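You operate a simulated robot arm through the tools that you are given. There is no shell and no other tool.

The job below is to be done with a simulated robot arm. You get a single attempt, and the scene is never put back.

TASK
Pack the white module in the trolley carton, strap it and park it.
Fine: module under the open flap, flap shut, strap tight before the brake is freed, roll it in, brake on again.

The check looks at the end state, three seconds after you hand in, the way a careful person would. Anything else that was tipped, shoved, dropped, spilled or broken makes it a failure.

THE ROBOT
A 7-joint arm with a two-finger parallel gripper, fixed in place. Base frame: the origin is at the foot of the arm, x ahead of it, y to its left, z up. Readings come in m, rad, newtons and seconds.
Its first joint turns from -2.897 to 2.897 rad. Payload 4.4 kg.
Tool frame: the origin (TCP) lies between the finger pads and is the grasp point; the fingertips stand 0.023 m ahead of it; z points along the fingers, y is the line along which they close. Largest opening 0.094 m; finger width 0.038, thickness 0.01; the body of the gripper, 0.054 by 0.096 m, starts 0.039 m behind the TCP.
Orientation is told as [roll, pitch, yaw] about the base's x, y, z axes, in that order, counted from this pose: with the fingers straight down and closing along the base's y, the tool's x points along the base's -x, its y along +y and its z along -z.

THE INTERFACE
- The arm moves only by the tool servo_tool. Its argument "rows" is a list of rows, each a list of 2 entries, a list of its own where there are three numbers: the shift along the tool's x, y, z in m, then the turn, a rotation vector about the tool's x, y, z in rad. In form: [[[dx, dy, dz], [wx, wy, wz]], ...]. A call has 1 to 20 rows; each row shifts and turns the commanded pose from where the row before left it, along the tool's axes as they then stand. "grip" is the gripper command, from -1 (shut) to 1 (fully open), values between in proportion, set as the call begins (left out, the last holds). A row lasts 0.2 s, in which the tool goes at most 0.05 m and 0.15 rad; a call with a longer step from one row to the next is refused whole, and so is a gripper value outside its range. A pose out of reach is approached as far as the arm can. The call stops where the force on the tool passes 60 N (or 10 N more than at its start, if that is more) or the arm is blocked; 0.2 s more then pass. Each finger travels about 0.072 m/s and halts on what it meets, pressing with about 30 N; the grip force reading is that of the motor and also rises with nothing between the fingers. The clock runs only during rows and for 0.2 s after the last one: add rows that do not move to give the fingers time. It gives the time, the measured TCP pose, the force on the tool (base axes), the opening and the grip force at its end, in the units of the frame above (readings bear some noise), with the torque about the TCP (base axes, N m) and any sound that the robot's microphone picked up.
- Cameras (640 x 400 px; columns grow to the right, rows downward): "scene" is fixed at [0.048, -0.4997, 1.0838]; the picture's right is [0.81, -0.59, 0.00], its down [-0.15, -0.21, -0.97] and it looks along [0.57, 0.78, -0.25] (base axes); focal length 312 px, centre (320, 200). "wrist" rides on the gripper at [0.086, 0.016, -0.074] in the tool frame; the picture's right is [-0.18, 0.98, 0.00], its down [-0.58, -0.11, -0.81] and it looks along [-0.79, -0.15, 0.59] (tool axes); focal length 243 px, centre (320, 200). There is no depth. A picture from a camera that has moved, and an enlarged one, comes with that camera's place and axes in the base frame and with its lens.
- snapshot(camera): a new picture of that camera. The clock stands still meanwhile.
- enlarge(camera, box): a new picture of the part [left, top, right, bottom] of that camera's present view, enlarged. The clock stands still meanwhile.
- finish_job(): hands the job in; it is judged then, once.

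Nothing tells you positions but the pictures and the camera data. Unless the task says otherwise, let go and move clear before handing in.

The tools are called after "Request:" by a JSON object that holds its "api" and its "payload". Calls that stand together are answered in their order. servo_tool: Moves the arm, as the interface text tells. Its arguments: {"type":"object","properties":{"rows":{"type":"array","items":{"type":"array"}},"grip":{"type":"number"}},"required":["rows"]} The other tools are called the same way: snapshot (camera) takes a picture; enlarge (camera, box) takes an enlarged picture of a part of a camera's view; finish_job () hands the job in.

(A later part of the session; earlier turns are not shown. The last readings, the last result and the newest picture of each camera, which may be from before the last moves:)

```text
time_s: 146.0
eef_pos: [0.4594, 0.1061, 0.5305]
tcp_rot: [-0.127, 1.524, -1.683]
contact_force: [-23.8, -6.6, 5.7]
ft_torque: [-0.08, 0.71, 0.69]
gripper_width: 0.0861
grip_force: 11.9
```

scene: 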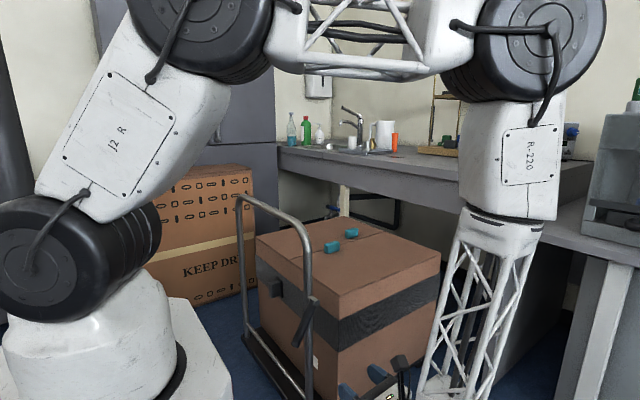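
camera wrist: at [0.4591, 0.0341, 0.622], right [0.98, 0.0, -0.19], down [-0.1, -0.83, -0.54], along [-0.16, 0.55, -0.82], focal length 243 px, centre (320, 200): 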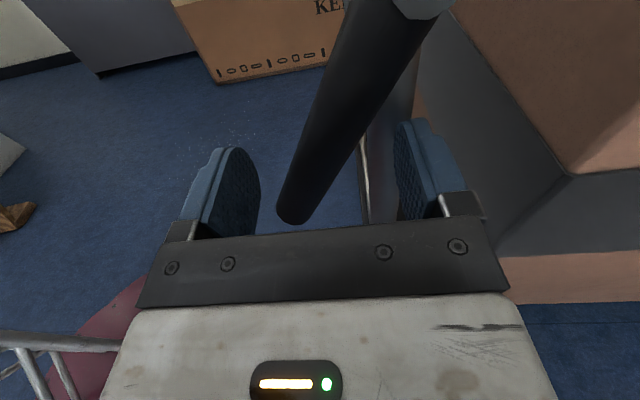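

The lever resists toward +x (the finger is being pushed open), so that seems to be its stop. I'll test the other way, toward -x.

Request:
{"api": "servo_tool", "payload": {"rows": [[[0, -0.015, 0], [0, 0, 0]], [[0, -0.012, 0], [0, 0, 0]], [[0, 0, 0], [0, 0, 0]]]}}

Request:
{"api": "servo_tool", "payload": {"rows": [[[0, -0.004, 0], [0, 0, 0]], [[0, 0, 0], [0, 0, 0]]]}}

Request:
{"api": "servo_tool", "payload": {"rows": [[[0, -0.004, 0], [0, 0, 0]], [[0, 0, 0], [0, 0, 0]]]}}

Request:
{"api": "snapshot", "payload": {"camera": "wrist"}}

```text
time_s: 146.8
eef_pos: [0.4335, 0.1035, 0.5312]
tcp_rot: [-0.091, 1.523, -1.651]
contact_force: [0.0, 0.0, 0.5]
ft_torque: [0.02, 0.02, 0.01]
gripper_width: 0.0751
grip_force: 0.0
```

```text
time_s: 147.4
eef_pos: [0.4284, 0.1046, 0.5316]
tcp_rot: [-0.107, 1.524, -1.667]
contact_force: [0.4, -1.0, 0.7]
ft_torque: [0.04, -0.03, -0.02]
gripper_width: 0.0753
grip_force: 0.1
```

```text
time_s: 148.0
eef_pos: [0.4251, 0.1043, 0.5299]
tcp_rot: [-0.108, 1.524, -1.668]
contact_force: [2.6, 0.8, -0.5]
ft_torque: [0.01, 0.09, -0.06]
gripper_width: 0.0763
grip_force: 1.5
```

```text
taken
camera wrist: at [0.4422, 0.0337, 0.6207], right [0.98, 0.0, -0.19], down [-0.1, -0.83, -0.54], along [-0.16, 0.55, -0.82], focal length 243 px, centre (320, 200)
```

wrist: 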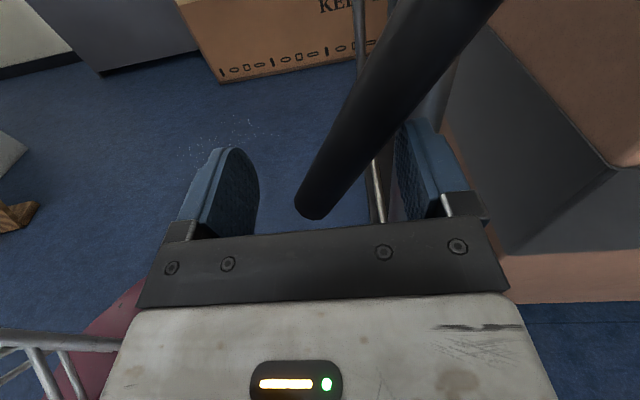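

Request:
{"api": "servo_tool", "payload": {"rows": [[[0, -0.004, 0], [0, 0, 0]], [[0, -0.004, 0], [0, 0, 0]], [[0, 0, 0], [0, 0, 0]]]}}

Request:
{"api": "servo_tool", "payload": {"rows": [[[0, -0.004, 0], [0, 0, 0]], [[0, -0.004, 0], [0, 0, 0]], [[0, 0, 0], [0, 0, 0]]]}}

Request:
{"api": "snapshot", "payload": {"camera": "wrist"}}

Request:
{"api": "enlarge", "payload": {"camera": "scene", "box": [230, 240, 430, 400]}}

```text
time_s: 148.8
eef_pos: [0.4159, 0.1037, 0.5303]
tcp_rot: [-0.106, 1.525, -1.664]
contact_force: [2.9, -0.3, 0.3]
ft_torque: [-0.03, 0.04, -0.05]
gripper_width: 0.0763
grip_force: 1.1
```

```text
time_s: 149.6
eef_pos: [0.4098, 0.1046, 0.5299]
tcp_rot: [-0.113, 1.524, -1.667]
contact_force: [1.9, 0.6, -1.5]
ft_torque: [-0.02, 0.09, -0.06]
gripper_width: 0.0761
grip_force: 1.6
```

```text
taken
camera wrist: at [0.4257, 0.0328, 0.6207], right [0.98, 0.0, -0.19], down [-0.1, -0.83, -0.54], along [-0.16, 0.55, -0.82], focal length 243 px, centre (320, 200)
```

wrist: 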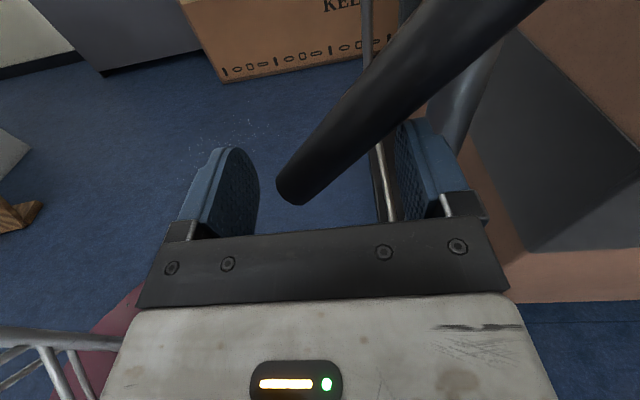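

```text
2.50 times, centred on (330, 320) of scene
camera zoom: at [0.048, -0.4997, 1.0838], right [0.81, -0.59, 0.0], down [-0.15, -0.21, -0.97], along [0.57, 0.78, -0.25], focal length 779 px, centre (295, -100)
```

zoom: 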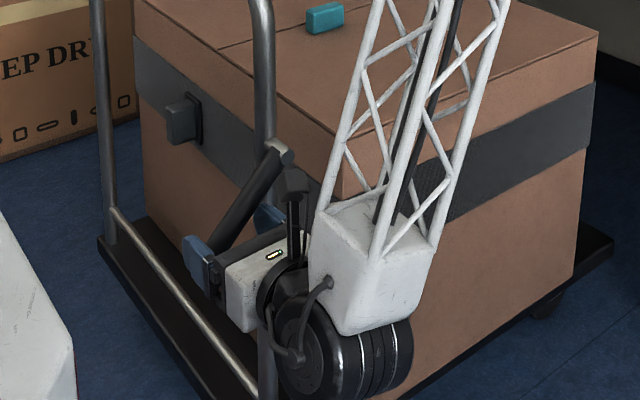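

The lever swings up toward -x with only 2–3 N, so raising it frees the brake. To avoid jamming its tip in the fork, I'll back out, close the fingers, and lift it from underneath.

Request:
{"api": "servo_tool", "payload": {"rows": [[[-0.0014, 0.008, -0.03], [0, 0, 0]], [[-0.0014, 0, -0.03], [0, 0, 0]], [[0, 0, 0], [0, 0, 0]]]}}

Request:
{"api": "servo_tool", "payload": {"rows": [[[-0.03, -0.008, 0], [0, 0, 0]], [[-0.03, -0.008, 0], [0, 0, 0]], [[0, 0, 0], [0, 0, 0]], [[0, 0, 0], [0, 0, 0]]], "grip": -1}}

Request:
{"api": "snapshot", "payload": {"camera": "wrist"}}

Request:
{"api": "enlarge", "payload": {"camera": "scene", "box": [230, 240, 430, 400]}}

```text
time_s: 150.4
eef_pos: [0.4174, 0.0441, 0.5303]
tcp_rot: [-0.112, 1.525, -1.67]
contact_force: [-0.1, 0.8, 0.1]
ft_torque: [0.0, -0.03, -0.02]
gripper_width: 0.0751
grip_force: 0.1
```

```text
time_s: 151.4
eef_pos: [0.4019, 0.0403, 0.4703]
tcp_rot: [-0.109, 1.524, -1.668]
contact_force: [0.0, -0.2, 0.3]
ft_torque: [0.03, 0.01, 0.01]
gripper_width: 0.0001
grip_force: 29.9
```

```text
taken
camera wrist: at [0.4187, -0.03, 0.5606], right [0.98, 0.0, -0.19], down [-0.1, -0.83, -0.54], along [-0.16, 0.55, -0.82], focal length 243 px, centre (320, 200)
```

wrist: 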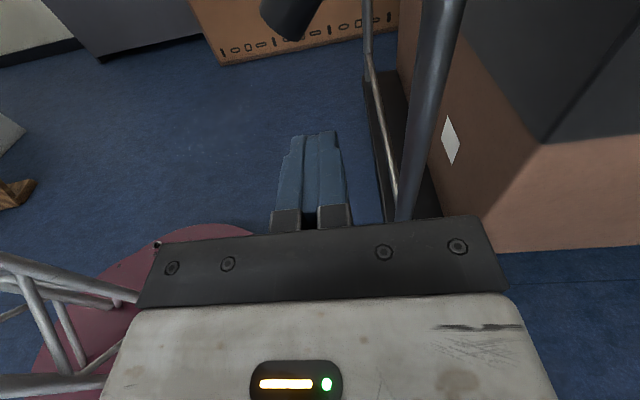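

```text
2.50 times, centred on (330, 320) of scene
camera zoom: at [0.048, -0.4997, 1.0838], right [0.81, -0.59, 0.0], down [-0.15, -0.21, -0.97], along [0.57, 0.78, -0.25], focal length 779 px, centre (295, -100)
```

zoom: 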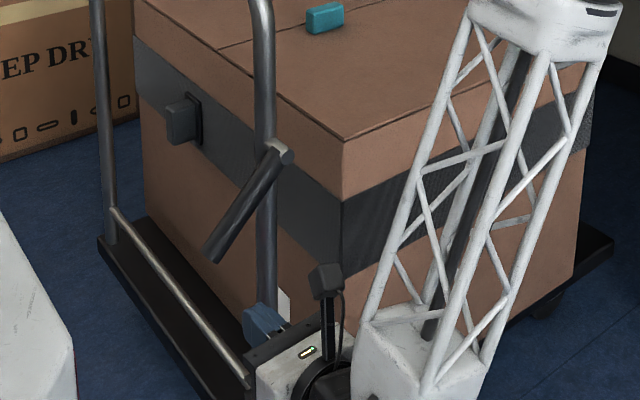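

The lever holds its new position. I'll slip the closed fingers under it and lift along its arc.

Request:
{"api": "servo_tool", "payload": {"rows": [[[0.0016, 0.0004, 0.033], [0, 0, 0]], [[0.0016, 0.0004, 0.033], [0, 0, 0]], [[0, 0, 0], [0, 0, 0]]]}}

Request:
{"api": "servo_tool", "payload": {"rows": [[[0.015, 0, 0], [0, 0, 0]], [[0.014, 0, 0], [0, 0, 0]], [[0.014, 0, 0], [0, 0, 0]], [[0.0085, -0.0055, 0], [0, 0, 0]], [[0.0085, -0.006, 0], [0, 0, 0]], [[0, 0, 0], [0, 0, 0]]]}}

Request:
{"api": "snapshot", "payload": {"camera": "wrist"}}

Request:
{"api": "enlarge", "payload": {"camera": "scene", "box": [230, 240, 430, 400]}}

```text
time_s: 152.2
eef_pos: [0.4011, 0.1078, 0.4706]
tcp_rot: [-0.109, 1.524, -1.668]
contact_force: [-0.1, -0.6, 0.6]
ft_torque: [-0.02, 0.0, 0.04]
gripper_width: 0.0
grip_force: 30.2
```

```text
time_s: 153.6
eef_pos: [0.3903, 0.1087, 0.5314]
tcp_rot: [-0.115, 1.524, -1.67]
contact_force: [0.2, -0.2, 0.3]
ft_torque: [-0.01, 0.0, 0.02]
gripper_width: 0.0
grip_force: 29.7
```

```text
taken
camera wrist: at [0.4066, 0.0393, 0.6216], right [0.98, 0.0, -0.19], down [-0.1, -0.83, -0.54], along [-0.16, 0.55, -0.82], focal length 243 px, centre (320, 200)
```

wrist: 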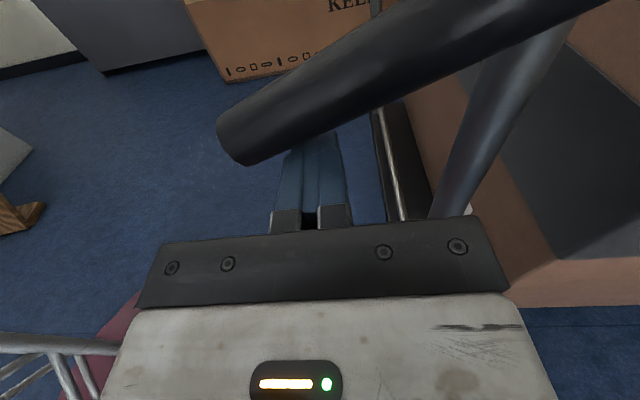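

```text
2.50 times, centred on (330, 320) of scene
camera zoom: at [0.048, -0.4997, 1.0838], right [0.81, -0.59, 0.0], down [-0.15, -0.21, -0.97], along [0.57, 0.78, -0.25], focal length 779 px, centre (295, -100)
```

zoom: 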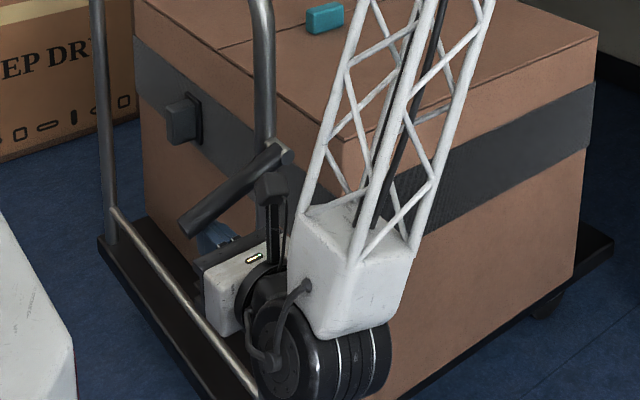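

The lever rises easily (now about 65°). I'll continue lifting.

Request:
{"api": "servo_tool", "payload": {"rows": [[[0.0085, -0.004, 0], [0, 0, 0]], [[0.0085, -0.004, 0], [0, 0, 0]], [[0.0085, -0.002, 0], [0, 0, 0]], [[0.0085, -0.002, 0], [0, 0, 0]], [[0, 0, 0], [0, 0, 0]]]}}

Request:
{"api": "servo_tool", "payload": {"rows": [[[0.008, 0, 0], [0, 0, 0]], [[0.008, 0, 0], [0, 0, 0]], [[0.007, 0, 0], [0, 0, 0]], [[0, 0, 0], [0, 0, 0]]]}}

Request:
{"api": "snapshot", "payload": {"camera": "wrist"}}

Request:
{"api": "enlarge", "payload": {"camera": "scene", "box": [230, 240, 430, 400]}}

```text
time_s: 154.8
eef_pos: [0.3789, 0.1099, 0.566]
tcp_rot: [-0.115, 1.523, -1.671]
contact_force: [0.1, -0.2, 0.0]
ft_torque: [-0.01, 0.02, 0.03]
gripper_width: 0.0
grip_force: 30.2
```

```text
time_s: 155.8
eef_pos: [0.3772, 0.1116, 0.5854]
tcp_rot: [-0.134, 1.519, -1.695]
contact_force: [0.2, -17.8, -37.8]
ft_torque: [0.25, 0.48, -0.24]
gripper_width: 0.0
grip_force: 29.8
stopped in row 4: the force on the tool passed its limit at 63 N (the readings are from after the stop); the commanded pose is now the measured one
```

```text
taken
camera wrist: at [0.3952, 0.0416, 0.6767], right [0.98, 0.0, -0.19], down [-0.1, -0.84, -0.54], along [-0.16, 0.55, -0.82], focal length 243 px, centre (320, 200)
```

wrist: 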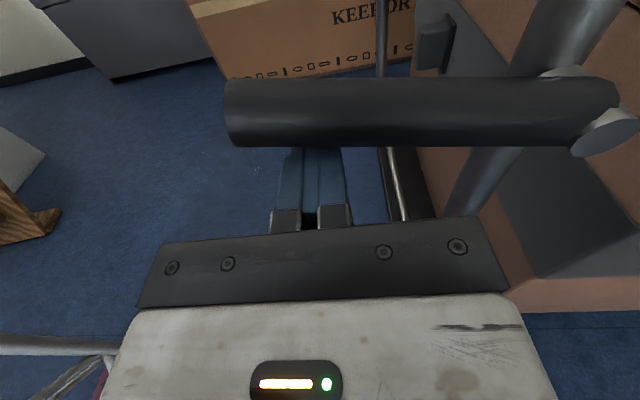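

```text
2.50 times, centred on (330, 320) of scene
camera zoom: at [0.048, -0.4997, 1.0838], right [0.81, -0.59, 0.0], down [-0.15, -0.21, -0.97], along [0.57, 0.78, -0.25], focal length 779 px, centre (295, -100)
```

zoom: 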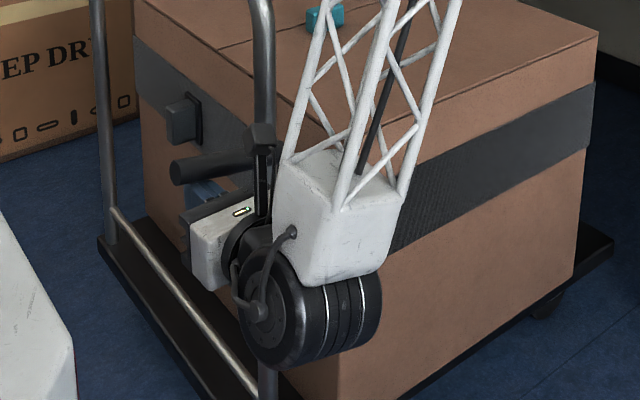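

The lever is horizontal and at its upper stop, so the brake should be free. I'll back the fingers down and out.

Request:
{"api": "servo_tool", "payload": {"rows": [[[-0.015, 0, 0], [0, 0, 0]], [[-0.005, 0, -0.035], [0, 0, 0]], [[-0.002, 0, -0.04], [0, 0, 0]], [[-0.002, 0, -0.04], [0, 0, 0]], [[0, 0, -0.04], [0, 0, 0]], [[0, 0, 0], [0, 0, 0]]]}}

Request:
{"api": "snapshot", "payload": {"camera": "wrist"}}

Request:
{"api": "snapshot", "payload": {"camera": "scene"}}

```text
time_s: 157.2
eef_pos: [0.3807, -0.0447, 0.5696]
tcp_rot: [-0.125, 1.519, -1.68]
contact_force: [0.2, 0.0, 0.7]
ft_torque: [0.0, 0.02, -0.02]
gripper_width: 0.0
grip_force: 30.2
```

```text
taken
camera wrist: at [0.3977, -0.1156, 0.66], right [0.98, 0.0, -0.19], down [-0.1, -0.84, -0.54], along [-0.16, 0.55, -0.82], focal length 243 px, centre (320, 200)
```

wrist: 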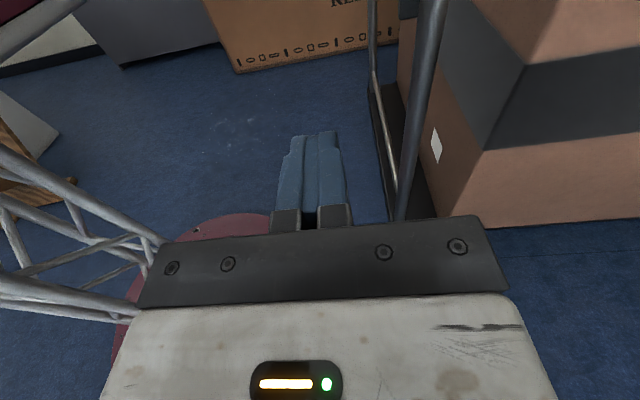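

```text
taken
```

scene: 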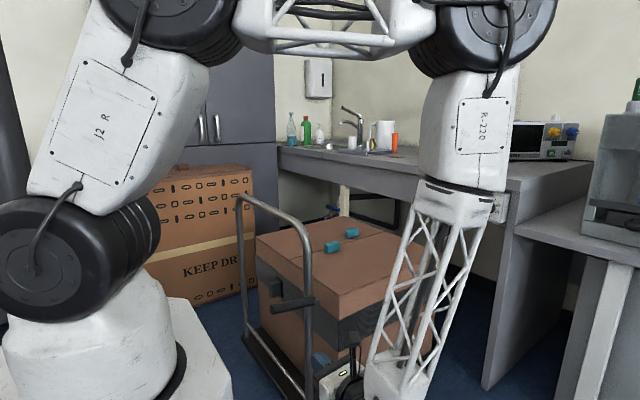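

The lever stays up. Now I'll rise, return the tool to vertical, and go grip the handle's top bar at its middle.

Request:
{"api": "servo_tool", "payload": {"rows": [[[0.0425, 0, -0.002], [0, 0, 0]], [[0.0425, 0, -0.002], [0, 0, 0]], [[0.0425, 0, -0.002], [0, 0, 0]], [[0.0425, 0, -0.002], [0, 0, 0]], [[0.0425, 0, -0.002], [0, 0, 0]], [[0.0425, 0, -0.002], [0, 0, 0]], [[0.0425, 0, -0.002], [0, 0, 0]], [[0.0425, 0, -0.002], [0, 0, 0]], [[0.0425, 0, -0.002], [0, 0, 0]]]}}

Request:
{"api": "servo_tool", "payload": {"rows": [[[0, 0, 0], [0, -0.1, 0]], [[0, 0, 0], [0, -0.1, 0]], [[0, 0, 0], [0, -0.1, 0]], [[0, 0, 0], [0, -0.1, 0]], [[0, 0, 0], [0, -0.1, 0]], [[0, 0, 0], [0, -0.1, 0]], [[0, 0, 0], [0, -0.1, 0]], [[0, 0, 0], [0, -0.1, 0]], [[0, 0, 0], [0, -0.1, 0]], [[0, 0, 0], [0, -0.1, 0]], [[0, 0, 0], [0, -0.1, 0]], [[0, 0, 0], [0, -0.1, 0]], [[0, 0, 0], [0, -0.1, 0]], [[0, 0, 0], [0, -0.1, 0]], [[0, 0, 0], [0, -0.1, 0]]], "grip": 1}}

Request:
{"api": "snapshot", "payload": {"camera": "scene"}}

```text
time_s: 159.2
eef_pos: [0.3804, -0.0412, 0.9528]
tcp_rot: [-0.145, 1.521, -1.704]
contact_force: [-0.2, 0.7, 0.0]
ft_torque: [-0.03, 0.0, -0.03]
gripper_width: 0.0002
grip_force: 29.8
```

```text
time_s: 162.4
eef_pos: [0.3838, -0.0432, 0.9545]
tcp_rot: [-0.006, 0.019, -1.559]
contact_force: [0.5, 1.6, -1.0]
ft_torque: [-0.03, -0.01, 0.02]
gripper_width: 0.0941
grip_force: 0.0
```

```text
taken
```

scene: 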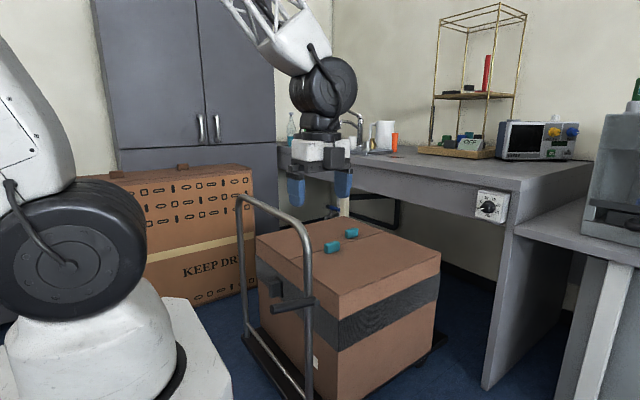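

Vertical again. I'll move over the middle of the handle bar.

Request:
{"api": "servo_tool", "payload": {"rows": [[[0.0443, 0.0091, 0.002], [0, 0, 0]], [[0.0443, 0.0091, 0.002], [0, 0, 0]], [[0.0443, 0.0091, 0.002], [0, 0, 0]], [[0.0443, 0.0091, 0.002], [0, 0, 0]], [[0.0443, 0.0091, 0.002], [0, 0, 0]], [[0.0443, 0.0091, 0.002], [0, 0, 0]], [[0.0443, 0.0091, 0.002], [0, 0, 0]], [[0.0443, 0.0091, 0.002], [0, 0, 0]], [[0.0443, 0.0091, 0.002], [0, 0, 0]], [[0.0443, 0.0091, 0.002], [0, 0, 0]], [[0, 0, 0], [0, 0, 0]]]}}

Request:
{"api": "snapshot", "payload": {"camera": "wrist"}}

Request:
{"api": "snapshot", "payload": {"camera": "scene"}}

```text
time_s: 164.8
eef_pos: [0.4666, 0.402, 0.9417]
tcp_rot: [-0.007, 0.021, -1.558]
contact_force: [0.0, -0.4, 0.2]
ft_torque: [-0.01, 0.01, 0.01]
gripper_width: 0.0939
grip_force: 0.1
```

```text
taken
camera wrist: at [0.4816, 0.486, 1.0181], right [0.99, -0.17, -0.01], down [-0.1, -0.6, 0.79], along [-0.14, -0.78, -0.61], focal length 243 px, centre (320, 200)
```

wrist: 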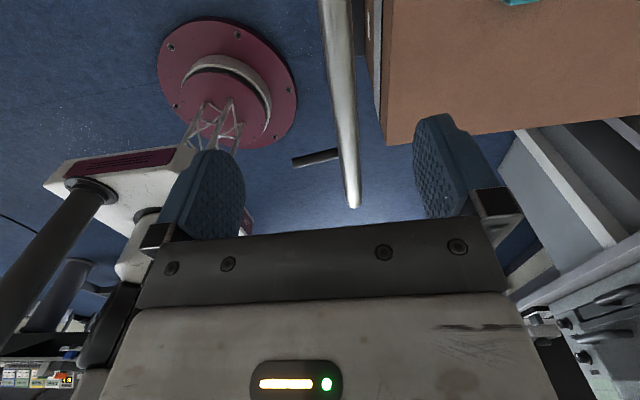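

```text
taken
```

scene: 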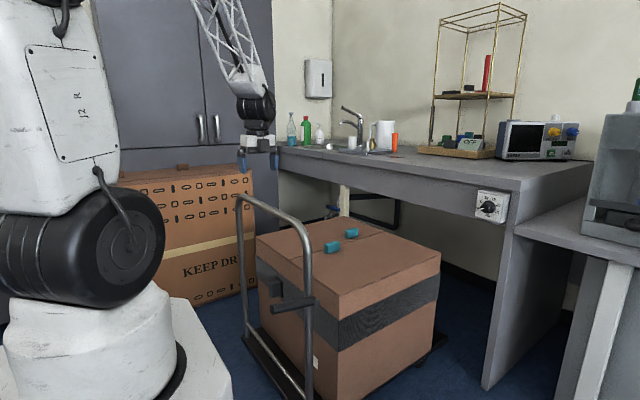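

The bar is at x≈0.482, z≈0.80, and the lever is still up. I'll lower onto the bar and grip it.

Request:
{"api": "servo_tool", "payload": {"rows": [[[0, 0.0155, 0.02], [0, 0, 0]], [[0, 0, 0.04], [0, 0, 0]], [[0, 0, 0.04], [0, 0, 0]], [[0, 0, 0.04], [0, 0, 0]], [[0, 0, 0], [0, 0, 0]]]}}

Request:
{"api": "snapshot", "payload": {"camera": "wrist"}}

Request:
{"api": "enlarge", "payload": {"camera": "scene", "box": [210, 130, 330, 250]}}

```text
time_s: 166.0
eef_pos: [0.4824, 0.4039, 0.8036]
tcp_rot: [-0.006, 0.023, -1.557]
contact_force: [-0.8, 0.2, 0.1]
ft_torque: [-0.01, -0.01, -0.02]
gripper_width: 0.0938
grip_force: 0.1
```

```text
taken
camera wrist: at [0.4978, 0.4885, 0.8806], right [0.99, -0.17, -0.01], down [-0.1, -0.6, 0.79], along [-0.14, -0.78, -0.61], focal length 243 px, centre (320, 200)
```

wrist: 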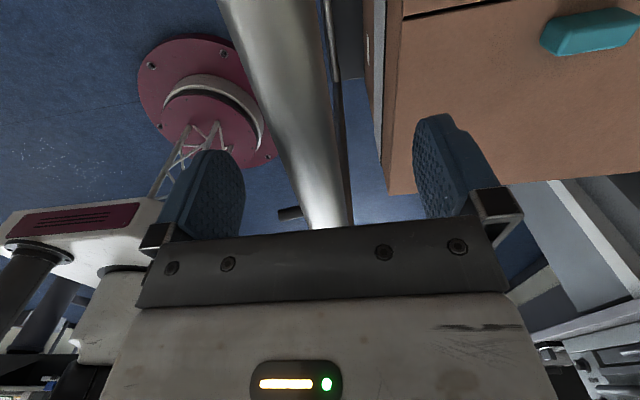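

```text
3.33 times, centred on (270, 190) of scene
camera zoom: at [0.048, -0.4997, 1.0838], right [0.81, -0.59, 0.0], down [-0.15, -0.21, -0.97], along [0.57, 0.78, -0.25], focal length 1039 px, centre (487, 233)
```

zoom: 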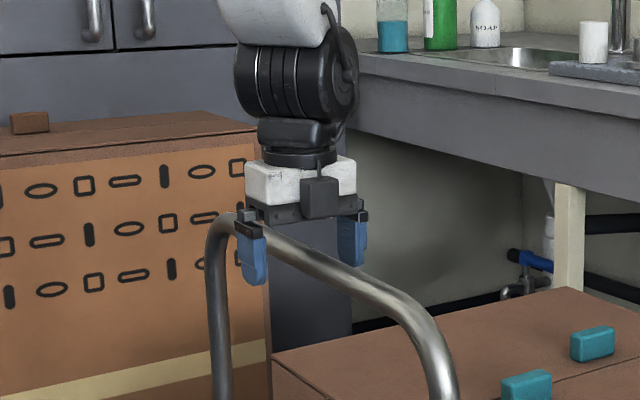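

The bar is between the fingers. I'll close on it.

Request:
{"api": "servo_tool", "payload": {"rows": [[[0, 0, 0], [0, 0, 0]], [[0, 0, 0], [0, 0, 0]], [[0, 0, 0], [0, 0, 0]], [[0, 0, 0], [0, 0, 0]]], "grip": -1}}

```text
time_s: 167.0
eef_pos: [0.4827, 0.4043, 0.8036]
tcp_rot: [-0.008, 0.021, -1.556]
contact_force: [2.9, 0.8, -6.1]
ft_torque: [-0.08, -0.02, -1.88]
gripper_width: 0.0252
grip_force: 44.7
```

Gripped (bar diameter 25 mm). I'll try a small, slow push toward +x to see whether it rolls.

Request:
{"api": "servo_tool", "payload": {"rows": [[[0, 0.004, 0], [0, 0, 0]], [[0, 0.006, 0], [0, 0, 0]], [[0, 0.006, 0], [0, 0, 0]], [[0, 0, 0], [0, 0, 0]]]}}

Request:
{"api": "servo_tool", "payload": {"rows": [[[-0.0001, 0.008, 0], [0, 0, 0]], [[-0.0001, 0.01, 0], [0, 0, 0]], [[-0.0001, 0.01, 0], [0, 0, 0]], [[-0.0001, 0.01, 0], [0, 0, 0]], [[0, 0, 0], [0, 0, 0]]]}}

Request:
{"api": "snapshot", "payload": {"camera": "scene"}}

```text
time_s: 168.0
eef_pos: [0.4999, 0.4045, 0.8036]
tcp_rot: [-0.006, 0.021, -1.557]
contact_force: [2.7, -23.4, 24.6]
ft_torque: [-0.09, -0.02, -1.7]
gripper_width: 0.0254
grip_force: 44.7
```

```text
time_s: 169.2
eef_pos: [0.5373, 0.405, 0.8023]
tcp_rot: [-0.005, 0.022, -1.559]
contact_force: [3.9, -5.9, 27.9]
ft_torque: [-0.03, 0.01, -1.76]
gripper_width: 0.0249
grip_force: 45.1
```

```text
taken
```

scene: 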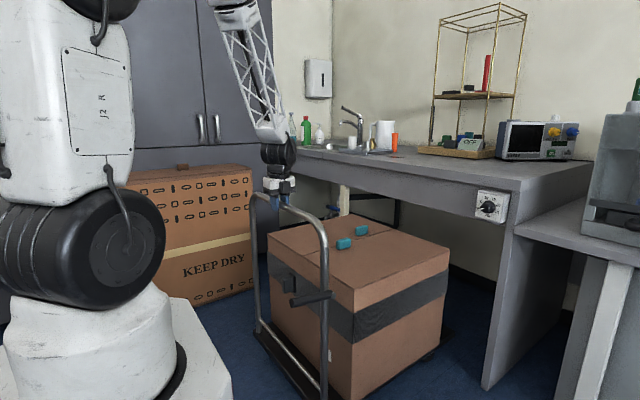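

It rolls freely with the brake off. I'll keep rolling it in at a modest speed, watching the forces.

Request:
{"api": "servo_tool", "payload": {"rows": [[[-0.0001, 0.008, 0], [0, 0, 0]], [[-0.0002, 0.014, 0], [0, 0, 0]], [[-0.0003, 0.018, 0], [0, 0, 0]], [[-0.0003, 0.018, 0], [0, 0, 0]], [[-0.0003, 0.018, 0], [0, 0, 0]], [[-0.0003, 0.018, 0], [0, 0, 0]], [[-0.0002, 0.014, 0], [0, 0, 0]], [[-0.0001, 0.008, 0], [0, 0, 0]], [[0, 0, 0], [0, 0, 0]]]}}

Request:
{"api": "snapshot", "payload": {"camera": "scene"}}

```text
time_s: 171.2
eef_pos: [0.6526, 0.404, 0.8002]
tcp_rot: [-0.007, 0.022, -1.561]
contact_force: [2.6, 34.8, -1.1]
ft_torque: [0.12, -0.05, -1.68]
gripper_width: 0.0251
grip_force: 45.1
```

```text
taken
```

scene: 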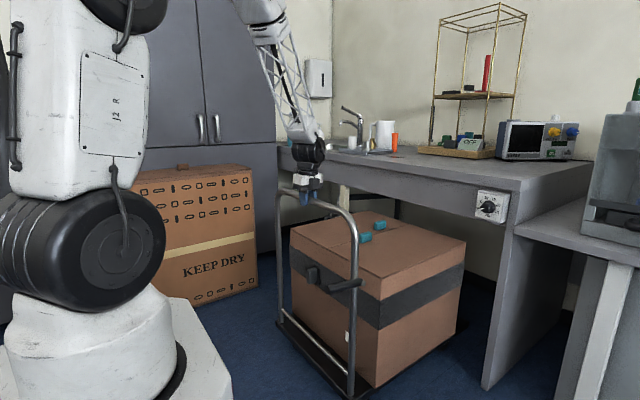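

Rolling well; there's some lateral force from slight misalignment. I'll correct by half a millimetre and continue.

Request:
{"api": "servo_tool", "payload": {"rows": [[[0.0006, 0.004, 0], [0, 0, 0]], [[-0.0001, 0.012, 0], [0, 0, 0]], [[-0.00018, 0.018, 0], [0, 0, 0]], [[-0.00018, 0.018, 0], [0, 0, 0]], [[-0.00018, 0.018, 0], [0, 0, 0]], [[-0.00018, 0.018, 0], [0, 0, 0]], [[-0.0001, 0.012, 0], [0, 0, 0]], [[-5e-05, 0.006, 0], [0, 0, 0]], [[0, 0, 0], [0, 0, 0]]]}}

Request:
{"api": "snapshot", "payload": {"camera": "scene"}}

Request:
{"api": "snapshot", "payload": {"camera": "wrist"}}

```text
time_s: 173.2
eef_pos: [0.7594, 0.4048, 0.8003]
tcp_rot: [-0.007, 0.023, -1.559]
contact_force: [0.6, -26.7, 9.6]
ft_torque: [-0.23, 0.08, -1.69]
gripper_width: 0.025
grip_force: 45.1
```

```text
taken
```

scene: 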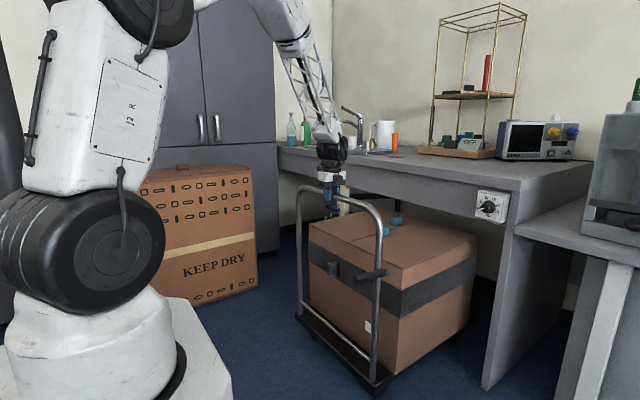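

```text
taken
camera wrist: at [0.7739, 0.4897, 0.8774], right [0.99, -0.17, -0.01], down [-0.1, -0.6, 0.79], along [-0.14, -0.78, -0.61], focal length 243 px, centre (320, 200)
```

wrist: 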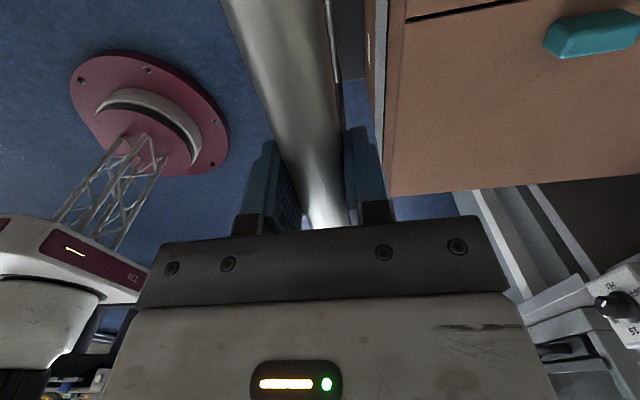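

Travel is 0.28 m so far and the path is clear. I'll continue.

Request:
{"api": "servo_tool", "payload": {"rows": [[[-0.0004, 0.004, 0], [0, 0, 0]], [[-0.00015, 0.012, 0], [0, 0, 0]], [[-0.00022, 0.018, 0], [0, 0, 0]], [[-0.00022, 0.018, 0], [0, 0, 0]], [[-0.00022, 0.018, 0], [0, 0, 0]], [[-0.00022, 0.018, 0], [0, 0, 0]], [[-0.00015, 0.012, 0], [0, 0, 0]], [[-7e-05, 0.006, 0], [0, 0, 0]], [[0, 0, 0], [0, 0, 0]]]}}

Request:
{"api": "snapshot", "payload": {"camera": "scene"}}

```text
time_s: 175.2
eef_pos: [0.8641, 0.4041, 0.7999]
tcp_rot: [-0.006, 0.021, -1.559]
contact_force: [0.1, -18.2, 5.5]
ft_torque: [-0.41, 0.14, -1.7]
gripper_width: 0.0251
grip_force: 45.0
```

```text
taken
```

scene: 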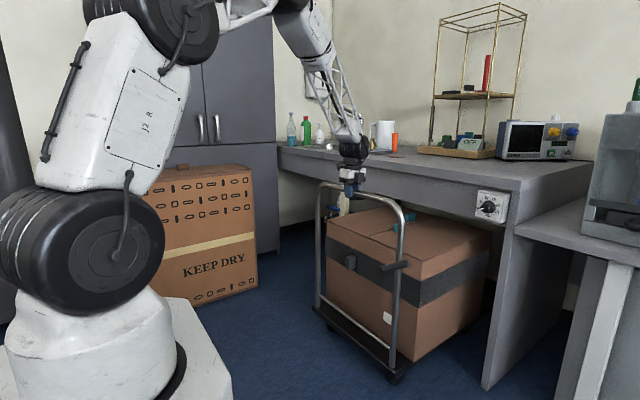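

It's sliding under the bench without touching. Continuing in.

Request:
{"api": "servo_tool", "payload": {"rows": [[[-0.0003, 0.004, 0], [0, 0, 0]], [[-0.00015, 0.012, 0], [0, 0, 0]], [[-0.00022, 0.018, 0], [0, 0, 0]], [[-0.00022, 0.018, 0], [0, 0, 0]], [[-0.00022, 0.018, 0], [0, 0, 0]], [[-0.00022, 0.018, 0], [0, 0, 0]], [[-0.00015, 0.012, 0], [0, 0, 0]], [[-7e-05, 0.006, 0], [0, 0, 0]], [[0, 0, 0], [0, 0, 0]]]}}

Request:
{"api": "snapshot", "payload": {"camera": "scene"}}

Request:
{"api": "snapshot", "payload": {"camera": "wrist"}}

```text
time_s: 177.2
eef_pos: [0.9703, 0.4057, 0.7995]
tcp_rot: [-0.003, 0.024, -1.559]
contact_force: [2.4, 16.7, 31.2]
ft_torque: [0.02, -0.04, -1.75]
gripper_width: 0.0247
grip_force: 44.6
```

```text
taken
```

scene: 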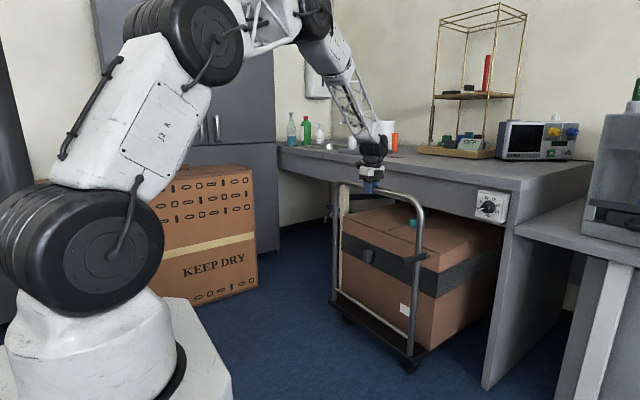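

```text
taken
camera wrist: at [0.9849, 0.4902, 0.8767], right [0.99, -0.17, -0.01], down [-0.1, -0.6, 0.79], along [-0.14, -0.78, -0.61], focal length 243 px, centre (320, 200)
```

wrist: 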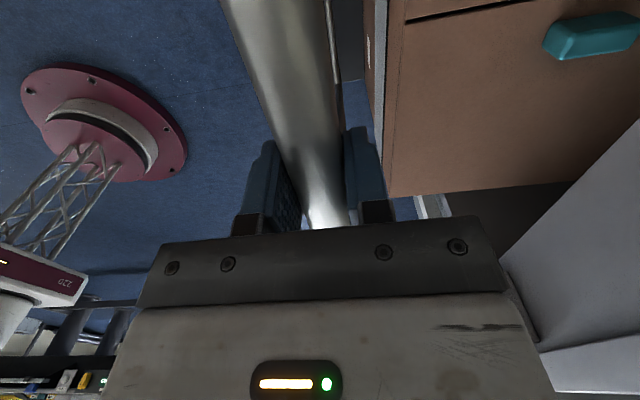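

Travel is 0.49 m. I'll continue more slowly to feel for the end stop and stay clear of the bench edge.

Request:
{"api": "servo_tool", "payload": {"rows": [[[0.0001, 0.004, 0], [0, 0, 0]], [[-0.0001, 0.008, 0], [0, 0, 0]], [[-0.00014, 0.012, 0], [0, 0, 0]], [[-0.00014, 0.012, 0], [0, 0, 0]], [[-0.0001, 0.008, 0], [0, 0, 0]], [[-5e-05, 0.004, 0], [0, 0, 0]], [[0, 0, 0], [0, 0, 0]]]}}

Request:
{"api": "snapshot", "payload": {"camera": "scene"}}

Request:
{"api": "snapshot", "payload": {"camera": "wrist"}}

```text
time_s: 178.8
eef_pos: [1.0177, 0.4052, 0.7982]
tcp_rot: [-0.008, 0.021, -1.558]
contact_force: [-5.0, 17.3, 5.6]
ft_torque: [-0.18, -0.01, -1.75]
gripper_width: 0.0251
grip_force: 44.9
```

```text
taken
```

scene: 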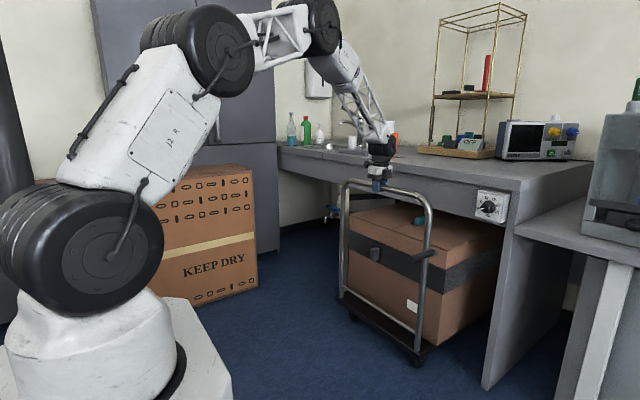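

```text
taken
camera wrist: at [1.0331, 0.4898, 0.8751], right [0.99, -0.17, -0.01], down [-0.1, -0.6, 0.79], along [-0.14, -0.78, -0.61], focal length 243 px, centre (320, 200)
```

wrist: 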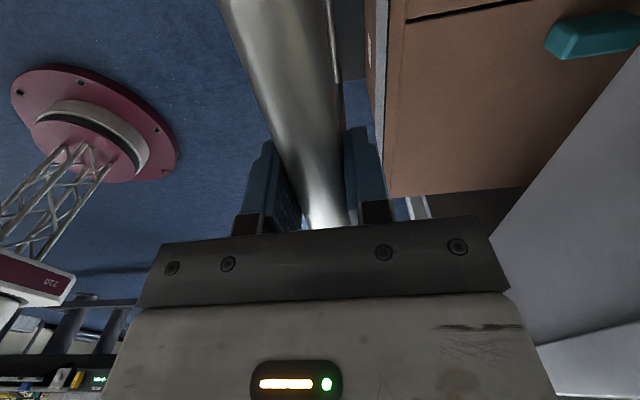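

A slight resistance of 5 N appears. I'll go on in small steps.

Request:
{"api": "servo_tool", "payload": {"rows": [[[-0.0003, 0.005, 0], [0, 0, 0]], [[-5e-05, 0.005, 0], [0, 0, 0]], [[0, 0, 0], [0, 0, 0]]]}}

Request:
{"api": "servo_tool", "payload": {"rows": [[[-5e-05, 0.005, 0], [0, 0, 0]], [[-5e-05, 0.005, 0], [0, 0, 0]], [[0, 0, 0], [0, 0, 0]]]}}

```text
time_s: 179.6
eef_pos: [1.0277, 0.4051, 0.7991]
tcp_rot: [-0.006, 0.023, -1.559]
contact_force: [-0.8, 22.3, -0.5]
ft_torque: [0.19, -0.09, -1.73]
gripper_width: 0.0251
grip_force: 45.1
```

```text
time_s: 180.4
eef_pos: [1.0378, 0.4044, 0.7983]
tcp_rot: [-0.007, 0.022, -1.559]
contact_force: [-3.9, 21.9, 7.0]
ft_torque: [-0.23, 0.06, -1.68]
gripper_width: 0.025
grip_force: 45.4
```

Still rolling. I'll continue carefully toward x≈1.09.

Request:
{"api": "servo_tool", "payload": {"rows": [[[0.0003, 0.006, 0], [0, 0, 0]], [[-7e-05, 0.007, 0], [0, 0, 0]], [[-7e-05, 0.007, 0], [0, 0, 0]], [[0, 0, 0], [0, 0, 0]]]}}

Request:
{"api": "servo_tool", "payload": {"rows": [[[-7e-05, 0.006, 0], [0, 0, 0]], [[-7e-05, 0.007, 0], [0, 0, 0]], [[-7e-05, 0.007, 0], [0, 0, 0]], [[0, 0, 0], [0, 0, 0]]]}}

Request:
{"api": "snapshot", "payload": {"camera": "scene"}}

Request:
{"api": "snapshot", "payload": {"camera": "wrist"}}

```text
time_s: 181.4
eef_pos: [1.0589, 0.4048, 0.7981]
tcp_rot: [-0.005, 0.022, -1.559]
contact_force: [-1.2, 10.5, 4.4]
ft_torque: [0.14, -0.01, -1.71]
gripper_width: 0.025
grip_force: 45.1
```

```text
time_s: 182.4
eef_pos: [1.0777, 0.4049, 0.7983]
tcp_rot: [-0.005, 0.019, -1.559]
contact_force: [-1.0, -18.3, 16.3]
ft_torque: [-0.02, 0.0, -1.7]
gripper_width: 0.0249
grip_force: 44.9
```

```text
taken
```

scene: 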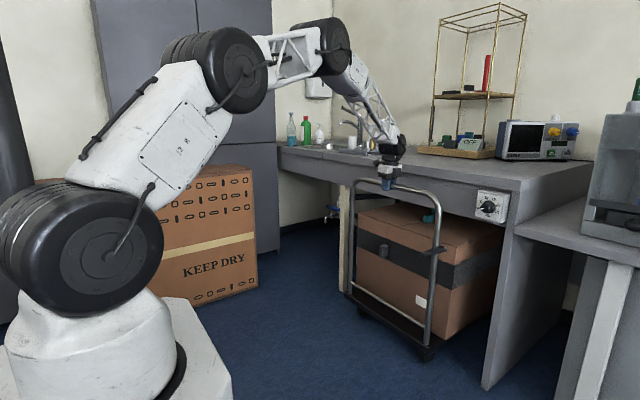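

```text
taken
camera wrist: at [1.094, 0.4896, 0.8751], right [0.98, -0.17, -0.01], down [-0.1, -0.6, 0.79], along [-0.14, -0.78, -0.61], focal length 243 px, centre (320, 200)
```

wrist: 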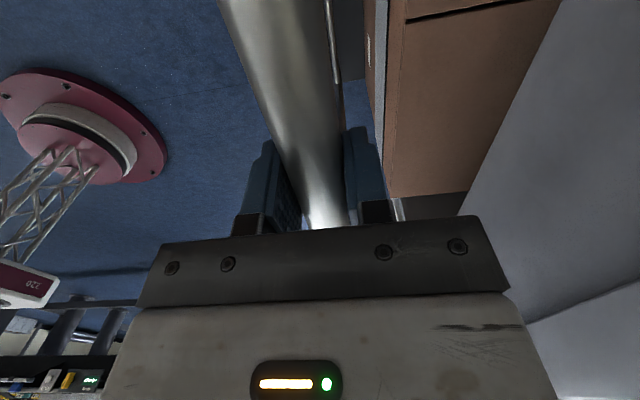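

The bay runs between the leg panel (y≈-0.06) and the beige post (y≈0.87), and the trolley is centred in it. I'll zoom in to see how far in it is.

Request:
{"api": "enlarge", "payload": {"camera": "scene", "box": [320, 160, 540, 400]}}

Request:
{"api": "servo_tool", "payload": {"rows": [[[-0.0003, 0.005, 0], [0, 0, 0]], [[-5e-05, 0.005, 0], [0, 0, 0]], [[0, 0, 0], [0, 0, 0]]]}}

Request:
{"api": "servo_tool", "payload": {"rows": [[[-5e-05, 0.005, 0], [0, 0, 0]], [[-5e-05, 0.005, 0], [0, 0, 0]], [[0, 0, 0], [0, 0, 0]]]}}

```text
1.67 times, centred on (430, 280) of scene
camera zoom: at [0.048, -0.4997, 1.0838], right [0.81, -0.59, 0.0], down [-0.15, -0.21, -0.97], along [0.57, 0.78, -0.25], focal length 520 px, centre (137, 67)
```

zoom: 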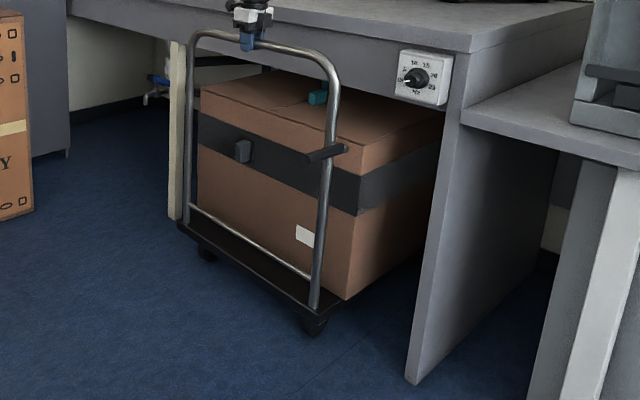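

```text
time_s: 182.8
eef_pos: [1.0797, 0.4056, 0.7984]
tcp_rot: [-0.012, 0.021, -1.559]
contact_force: [-23.1, -9.1, 12.8]
ft_torque: [-0.9, 0.22, -1.75]
gripper_width: 0.0251
grip_force: 45.7
stopped in row 2: the force on the tool passed its limit at 77 N (the readings are from after the stop); the commanded pose is now the measured one
```

```text
time_s: 183.1
eef_pos: [1.08, 0.4058, 0.7977]
tcp_rot: [-0.019, 0.017, -1.559]
contact_force: [-25.5, -8.9, 12.6]
ft_torque: [-0.58, 0.14, -1.85]
gripper_width: 0.0251
grip_force: 45.0
stopped in row 1: the force on the tool passed its limit at 80 N (the readings are from after the stop); the commanded pose is now the measured one
```

A firm stop at 0.60 m of travel: the trolley is all the way in. I'll release the bar gently and rise.

Request:
{"api": "servo_tool", "payload": {"rows": [[[0, -0.001, 0], [0, 0, 0]], [[0, 0, 0], [0, 0, 0]]]}}

Request:
{"api": "servo_tool", "payload": {"rows": [[[0, 0, 0], [0, 0, 0]], [[0, 0, 0], [0, 0, 0]], [[0, 0, 0], [0, 0, 0]]], "grip": 1}}

Request:
{"api": "snapshot", "payload": {"camera": "wrist"}}

```text
time_s: 183.7
eef_pos: [1.0803, 0.4068, 0.7983]
tcp_rot: [-0.015, 0.018, -1.558]
contact_force: [-2.5, -5.9, 8.8]
ft_torque: [-0.41, 0.02, -1.7]
gripper_width: 0.025
grip_force: 44.3
```

```text
time_s: 184.5
eef_pos: [1.0795, 0.4055, 0.7966]
tcp_rot: [-0.016, 0.017, -1.558]
contact_force: [0.2, 0.8, 0.4]
ft_torque: [-0.03, 0.0, 0.03]
gripper_width: 0.094
grip_force: 0.2
```

```text
taken
camera wrist: at [1.0955, 0.4909, 0.8729], right [0.99, -0.17, -0.02], down [-0.09, -0.6, 0.8], along [-0.15, -0.78, -0.6], focal length 243 px, centre (320, 200)
```

wrist: 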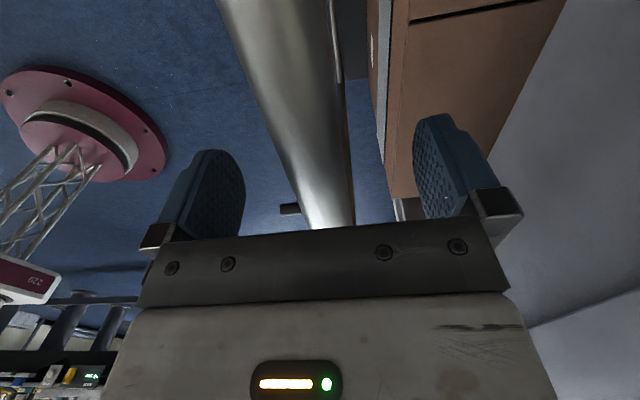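

Released. I'll rise off the bar, then move back and over toward the lever.

Request:
{"api": "servo_tool", "payload": {"rows": [[[0, 0, -0.02], [0, 0, 0]], [[0, 0, -0.04], [0, 0, 0]], [[0, 0, -0.04], [0, 0, 0]], [[0, 0, -0.04], [0, 0, 0]], [[-0.01, -0.038, 0], [0, 0, 0]], [[-0.01, -0.038, 0], [0, 0, 0]], [[-0.01, -0.038, 0], [0, 0, 0]], [[-0.04, -0.0, 0], [0, 0, 0]], [[-0.04, -0.0, 0], [0, 0, 0]], [[-0.04, -0.0, 0], [0, 0, 0]], [[-0.04, -0.0, 0], [0, 0, 0]], [[-0.04, -0.0, 0], [0, 0, 0]], [[-0.04, -0.0, 0], [0, 0, 0]], [[-0.038, -0.0, 0], [0, 0, 0]], [[0, 0, 0], [0, 0, 0]]], "grip": 1}}

Request:
{"api": "snapshot", "payload": {"camera": "wrist"}}

Request:
{"api": "snapshot", "payload": {"camera": "scene"}}

```text
time_s: 187.7
eef_pos: [0.9706, 0.0932, 0.9349]
tcp_rot: [-0.014, 0.018, -1.559]
contact_force: [0.9, -0.2, 0.3]
ft_torque: [0.02, 0.0, 0.02]
gripper_width: 0.0941
grip_force: 0.0
```

```text
taken
camera wrist: at [0.9873, 0.1782, 1.0114], right [0.98, -0.17, -0.02], down [-0.09, -0.6, 0.8], along [-0.15, -0.78, -0.6], focal length 243 px, centre (320, 200)
```

wrist: 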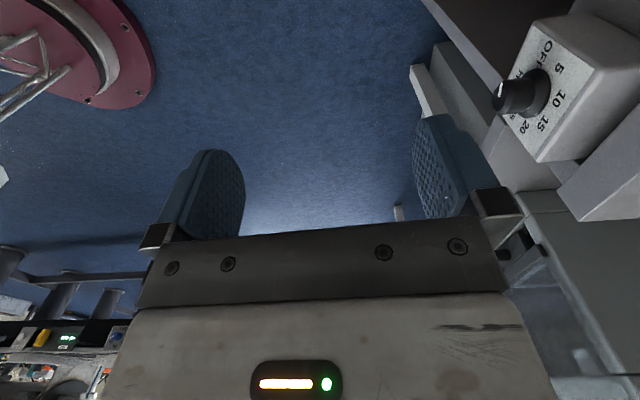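

```text
taken
```

scene: 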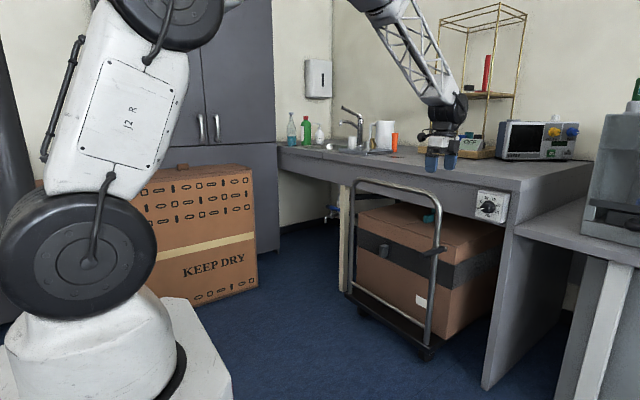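

Lever not in view from this side. I'll turn the wrist to yaw 0 so the camera looks at the lever as I push it down.

Request:
{"api": "servo_tool", "payload": {"rows": [[[0, 0, 0], [0, 0, -0.1417]], [[0, 0, 0], [0, 0, -0.1417]], [[0, 0, 0], [0, 0, -0.1417]], [[0, 0, 0], [0, 0, -0.1417]], [[0, 0, 0], [0, 0, -0.1417]], [[0, 0, 0], [0, 0, -0.1417]], [[0, 0, 0], [0, 0, -0.1417]], [[0, 0, 0], [0, 0, -0.1417]], [[0, 0, 0], [0, 0, -0.1417]], [[0, 0, 0], [0, 0, -0.1417]], [[0, 0, 0], [0, 0, -0.1417]]]}}

Request:
{"api": "snapshot", "payload": {"camera": "wrist"}}

Request:
{"api": "enlarge", "payload": {"camera": "wrist", "box": [240, 0, 440, 160]}}

```text
time_s: 190.1
eef_pos: [0.9714, 0.0934, 0.9338]
tcp_rot: [0.018, 0.016, 0.002]
contact_force: [0.1, -0.3, -0.2]
ft_torque: [0.02, 0.01, -0.03]
gripper_width: 0.0939
grip_force: 0.0
```

```text
taken
camera wrist: at [0.8868, 0.1077, 1.0097], right [0.18, 0.98, 0.01], down [0.59, -0.12, 0.79], along [0.78, -0.13, -0.61], focal length 243 px, centre (320, 200)
```

wrist: 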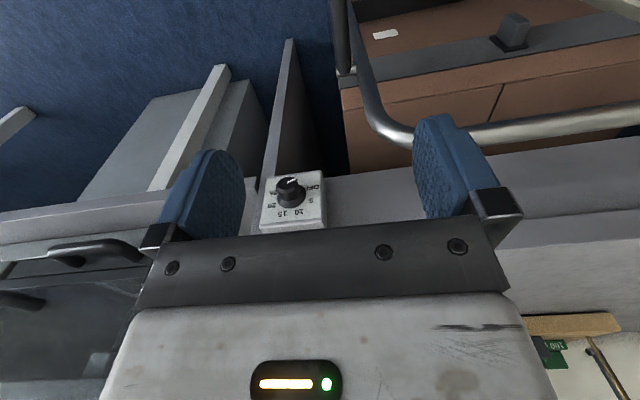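

```text
2.50 times, centred on (340, 80) of wrist
camera zoom: at [0.8868, 0.1077, 1.0097], right [0.18, 0.98, 0.01], down [0.59, -0.12, 0.79], along [0.78, -0.13, -0.61], focal length 606 px, centre (270, 500)
```

zoom: 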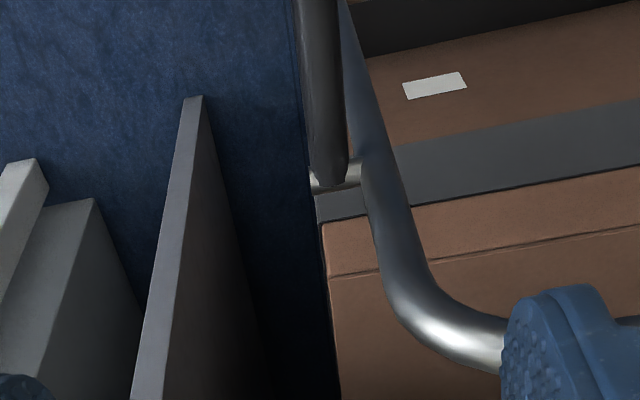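

The lever (y≈0.120, hub x≈1.075) is in view and still horizontal. I'll close the fingers and descend just above it.

Request:
{"api": "servo_tool", "payload": {"rows": [[[-0.0033, 0.0206, 0.01], [0, 0, 0]], [[0, 0, 0.04], [0, 0, 0]], [[0, 0, 0.04], [0, 0, 0]], [[0, 0, 0.04], [0, 0, 0]], [[0, 0, 0.04], [0, 0, 0]], [[0, 0, 0.04], [0, 0, 0]], [[0, 0, 0.035], [0, 0, 0]], [[0, 0, 0], [0, 0, 0]]], "grip": -1}}

Request:
{"api": "snapshot", "payload": {"camera": "wrist"}}

Request:
{"api": "enlarge", "payload": {"camera": "scene", "box": [340, 160, 540, 320]}}

```text
time_s: 191.9
eef_pos: [0.9716, 0.1197, 0.6879]
tcp_rot: [0.016, 0.015, 0.0]
contact_force: [0.5, 0.3, -0.2]
ft_torque: [0.02, -0.01, 0.03]
gripper_width: 0.0
grip_force: 30.2
```

```text
taken
camera wrist: at [0.886, 0.134, 0.7654], right [0.18, 0.98, 0.01], down [0.59, -0.12, 0.79], along [0.78, -0.14, -0.61], focal length 243 px, centre (320, 200)
```

wrist: 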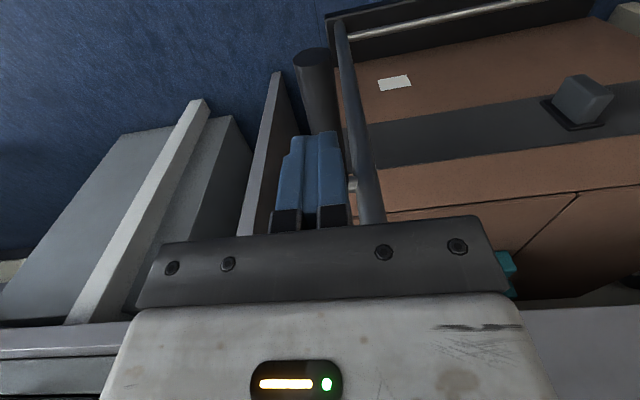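

```text
2.50 times, centred on (440, 240) of scene
camera zoom: at [0.048, -0.4997, 1.0838], right [0.81, -0.59, 0.0], down [-0.15, -0.21, -0.97], along [0.57, 0.78, -0.25], focal length 779 px, centre (20, 100)
```

zoom: 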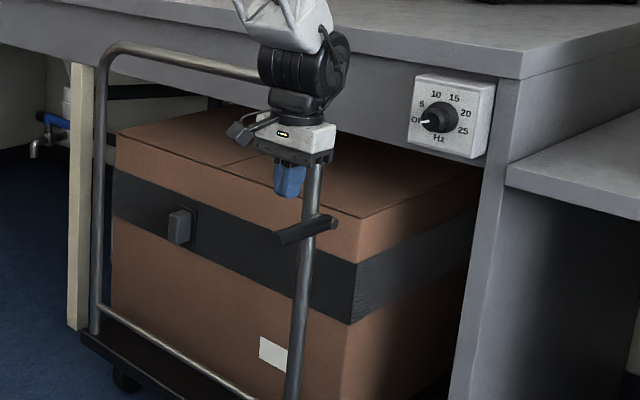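

Directly above the lever. I'll press it down along its arc, in stages.

Request:
{"api": "servo_tool", "payload": {"rows": [[[0, 0, 0.0275], [0, 0, 0]], [[0, 0, 0.0275], [0, 0, 0]], [[0.001, 0, 0.014], [0, 0, 0]], [[0.001, 0, 0.014], [0, 0, 0]], [[0, 0, 0], [0, 0, 0]]]}}

Request:
{"api": "enlarge", "payload": {"camera": "scene", "box": [340, 160, 540, 320]}}

```text
time_s: 193.1
eef_pos: [0.9682, 0.1199, 0.6042]
tcp_rot: [0.018, 0.016, 0.001]
contact_force: [0.2, -0.1, 0.8]
ft_torque: [0.01, 0.03, 0.0]
gripper_width: 0.0
grip_force: 30.5
```

```text
2.50 times, centred on (440, 240) of scene
camera zoom: at [0.048, -0.4997, 1.0838], right [0.81, -0.59, 0.0], down [-0.15, -0.21, -0.97], along [0.57, 0.78, -0.25], focal length 779 px, centre (20, 100)
```

zoom: 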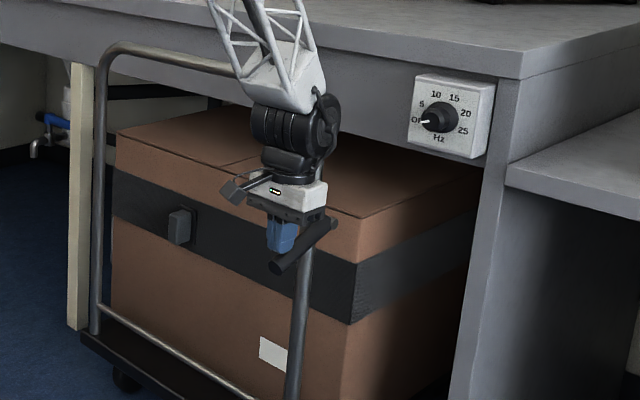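

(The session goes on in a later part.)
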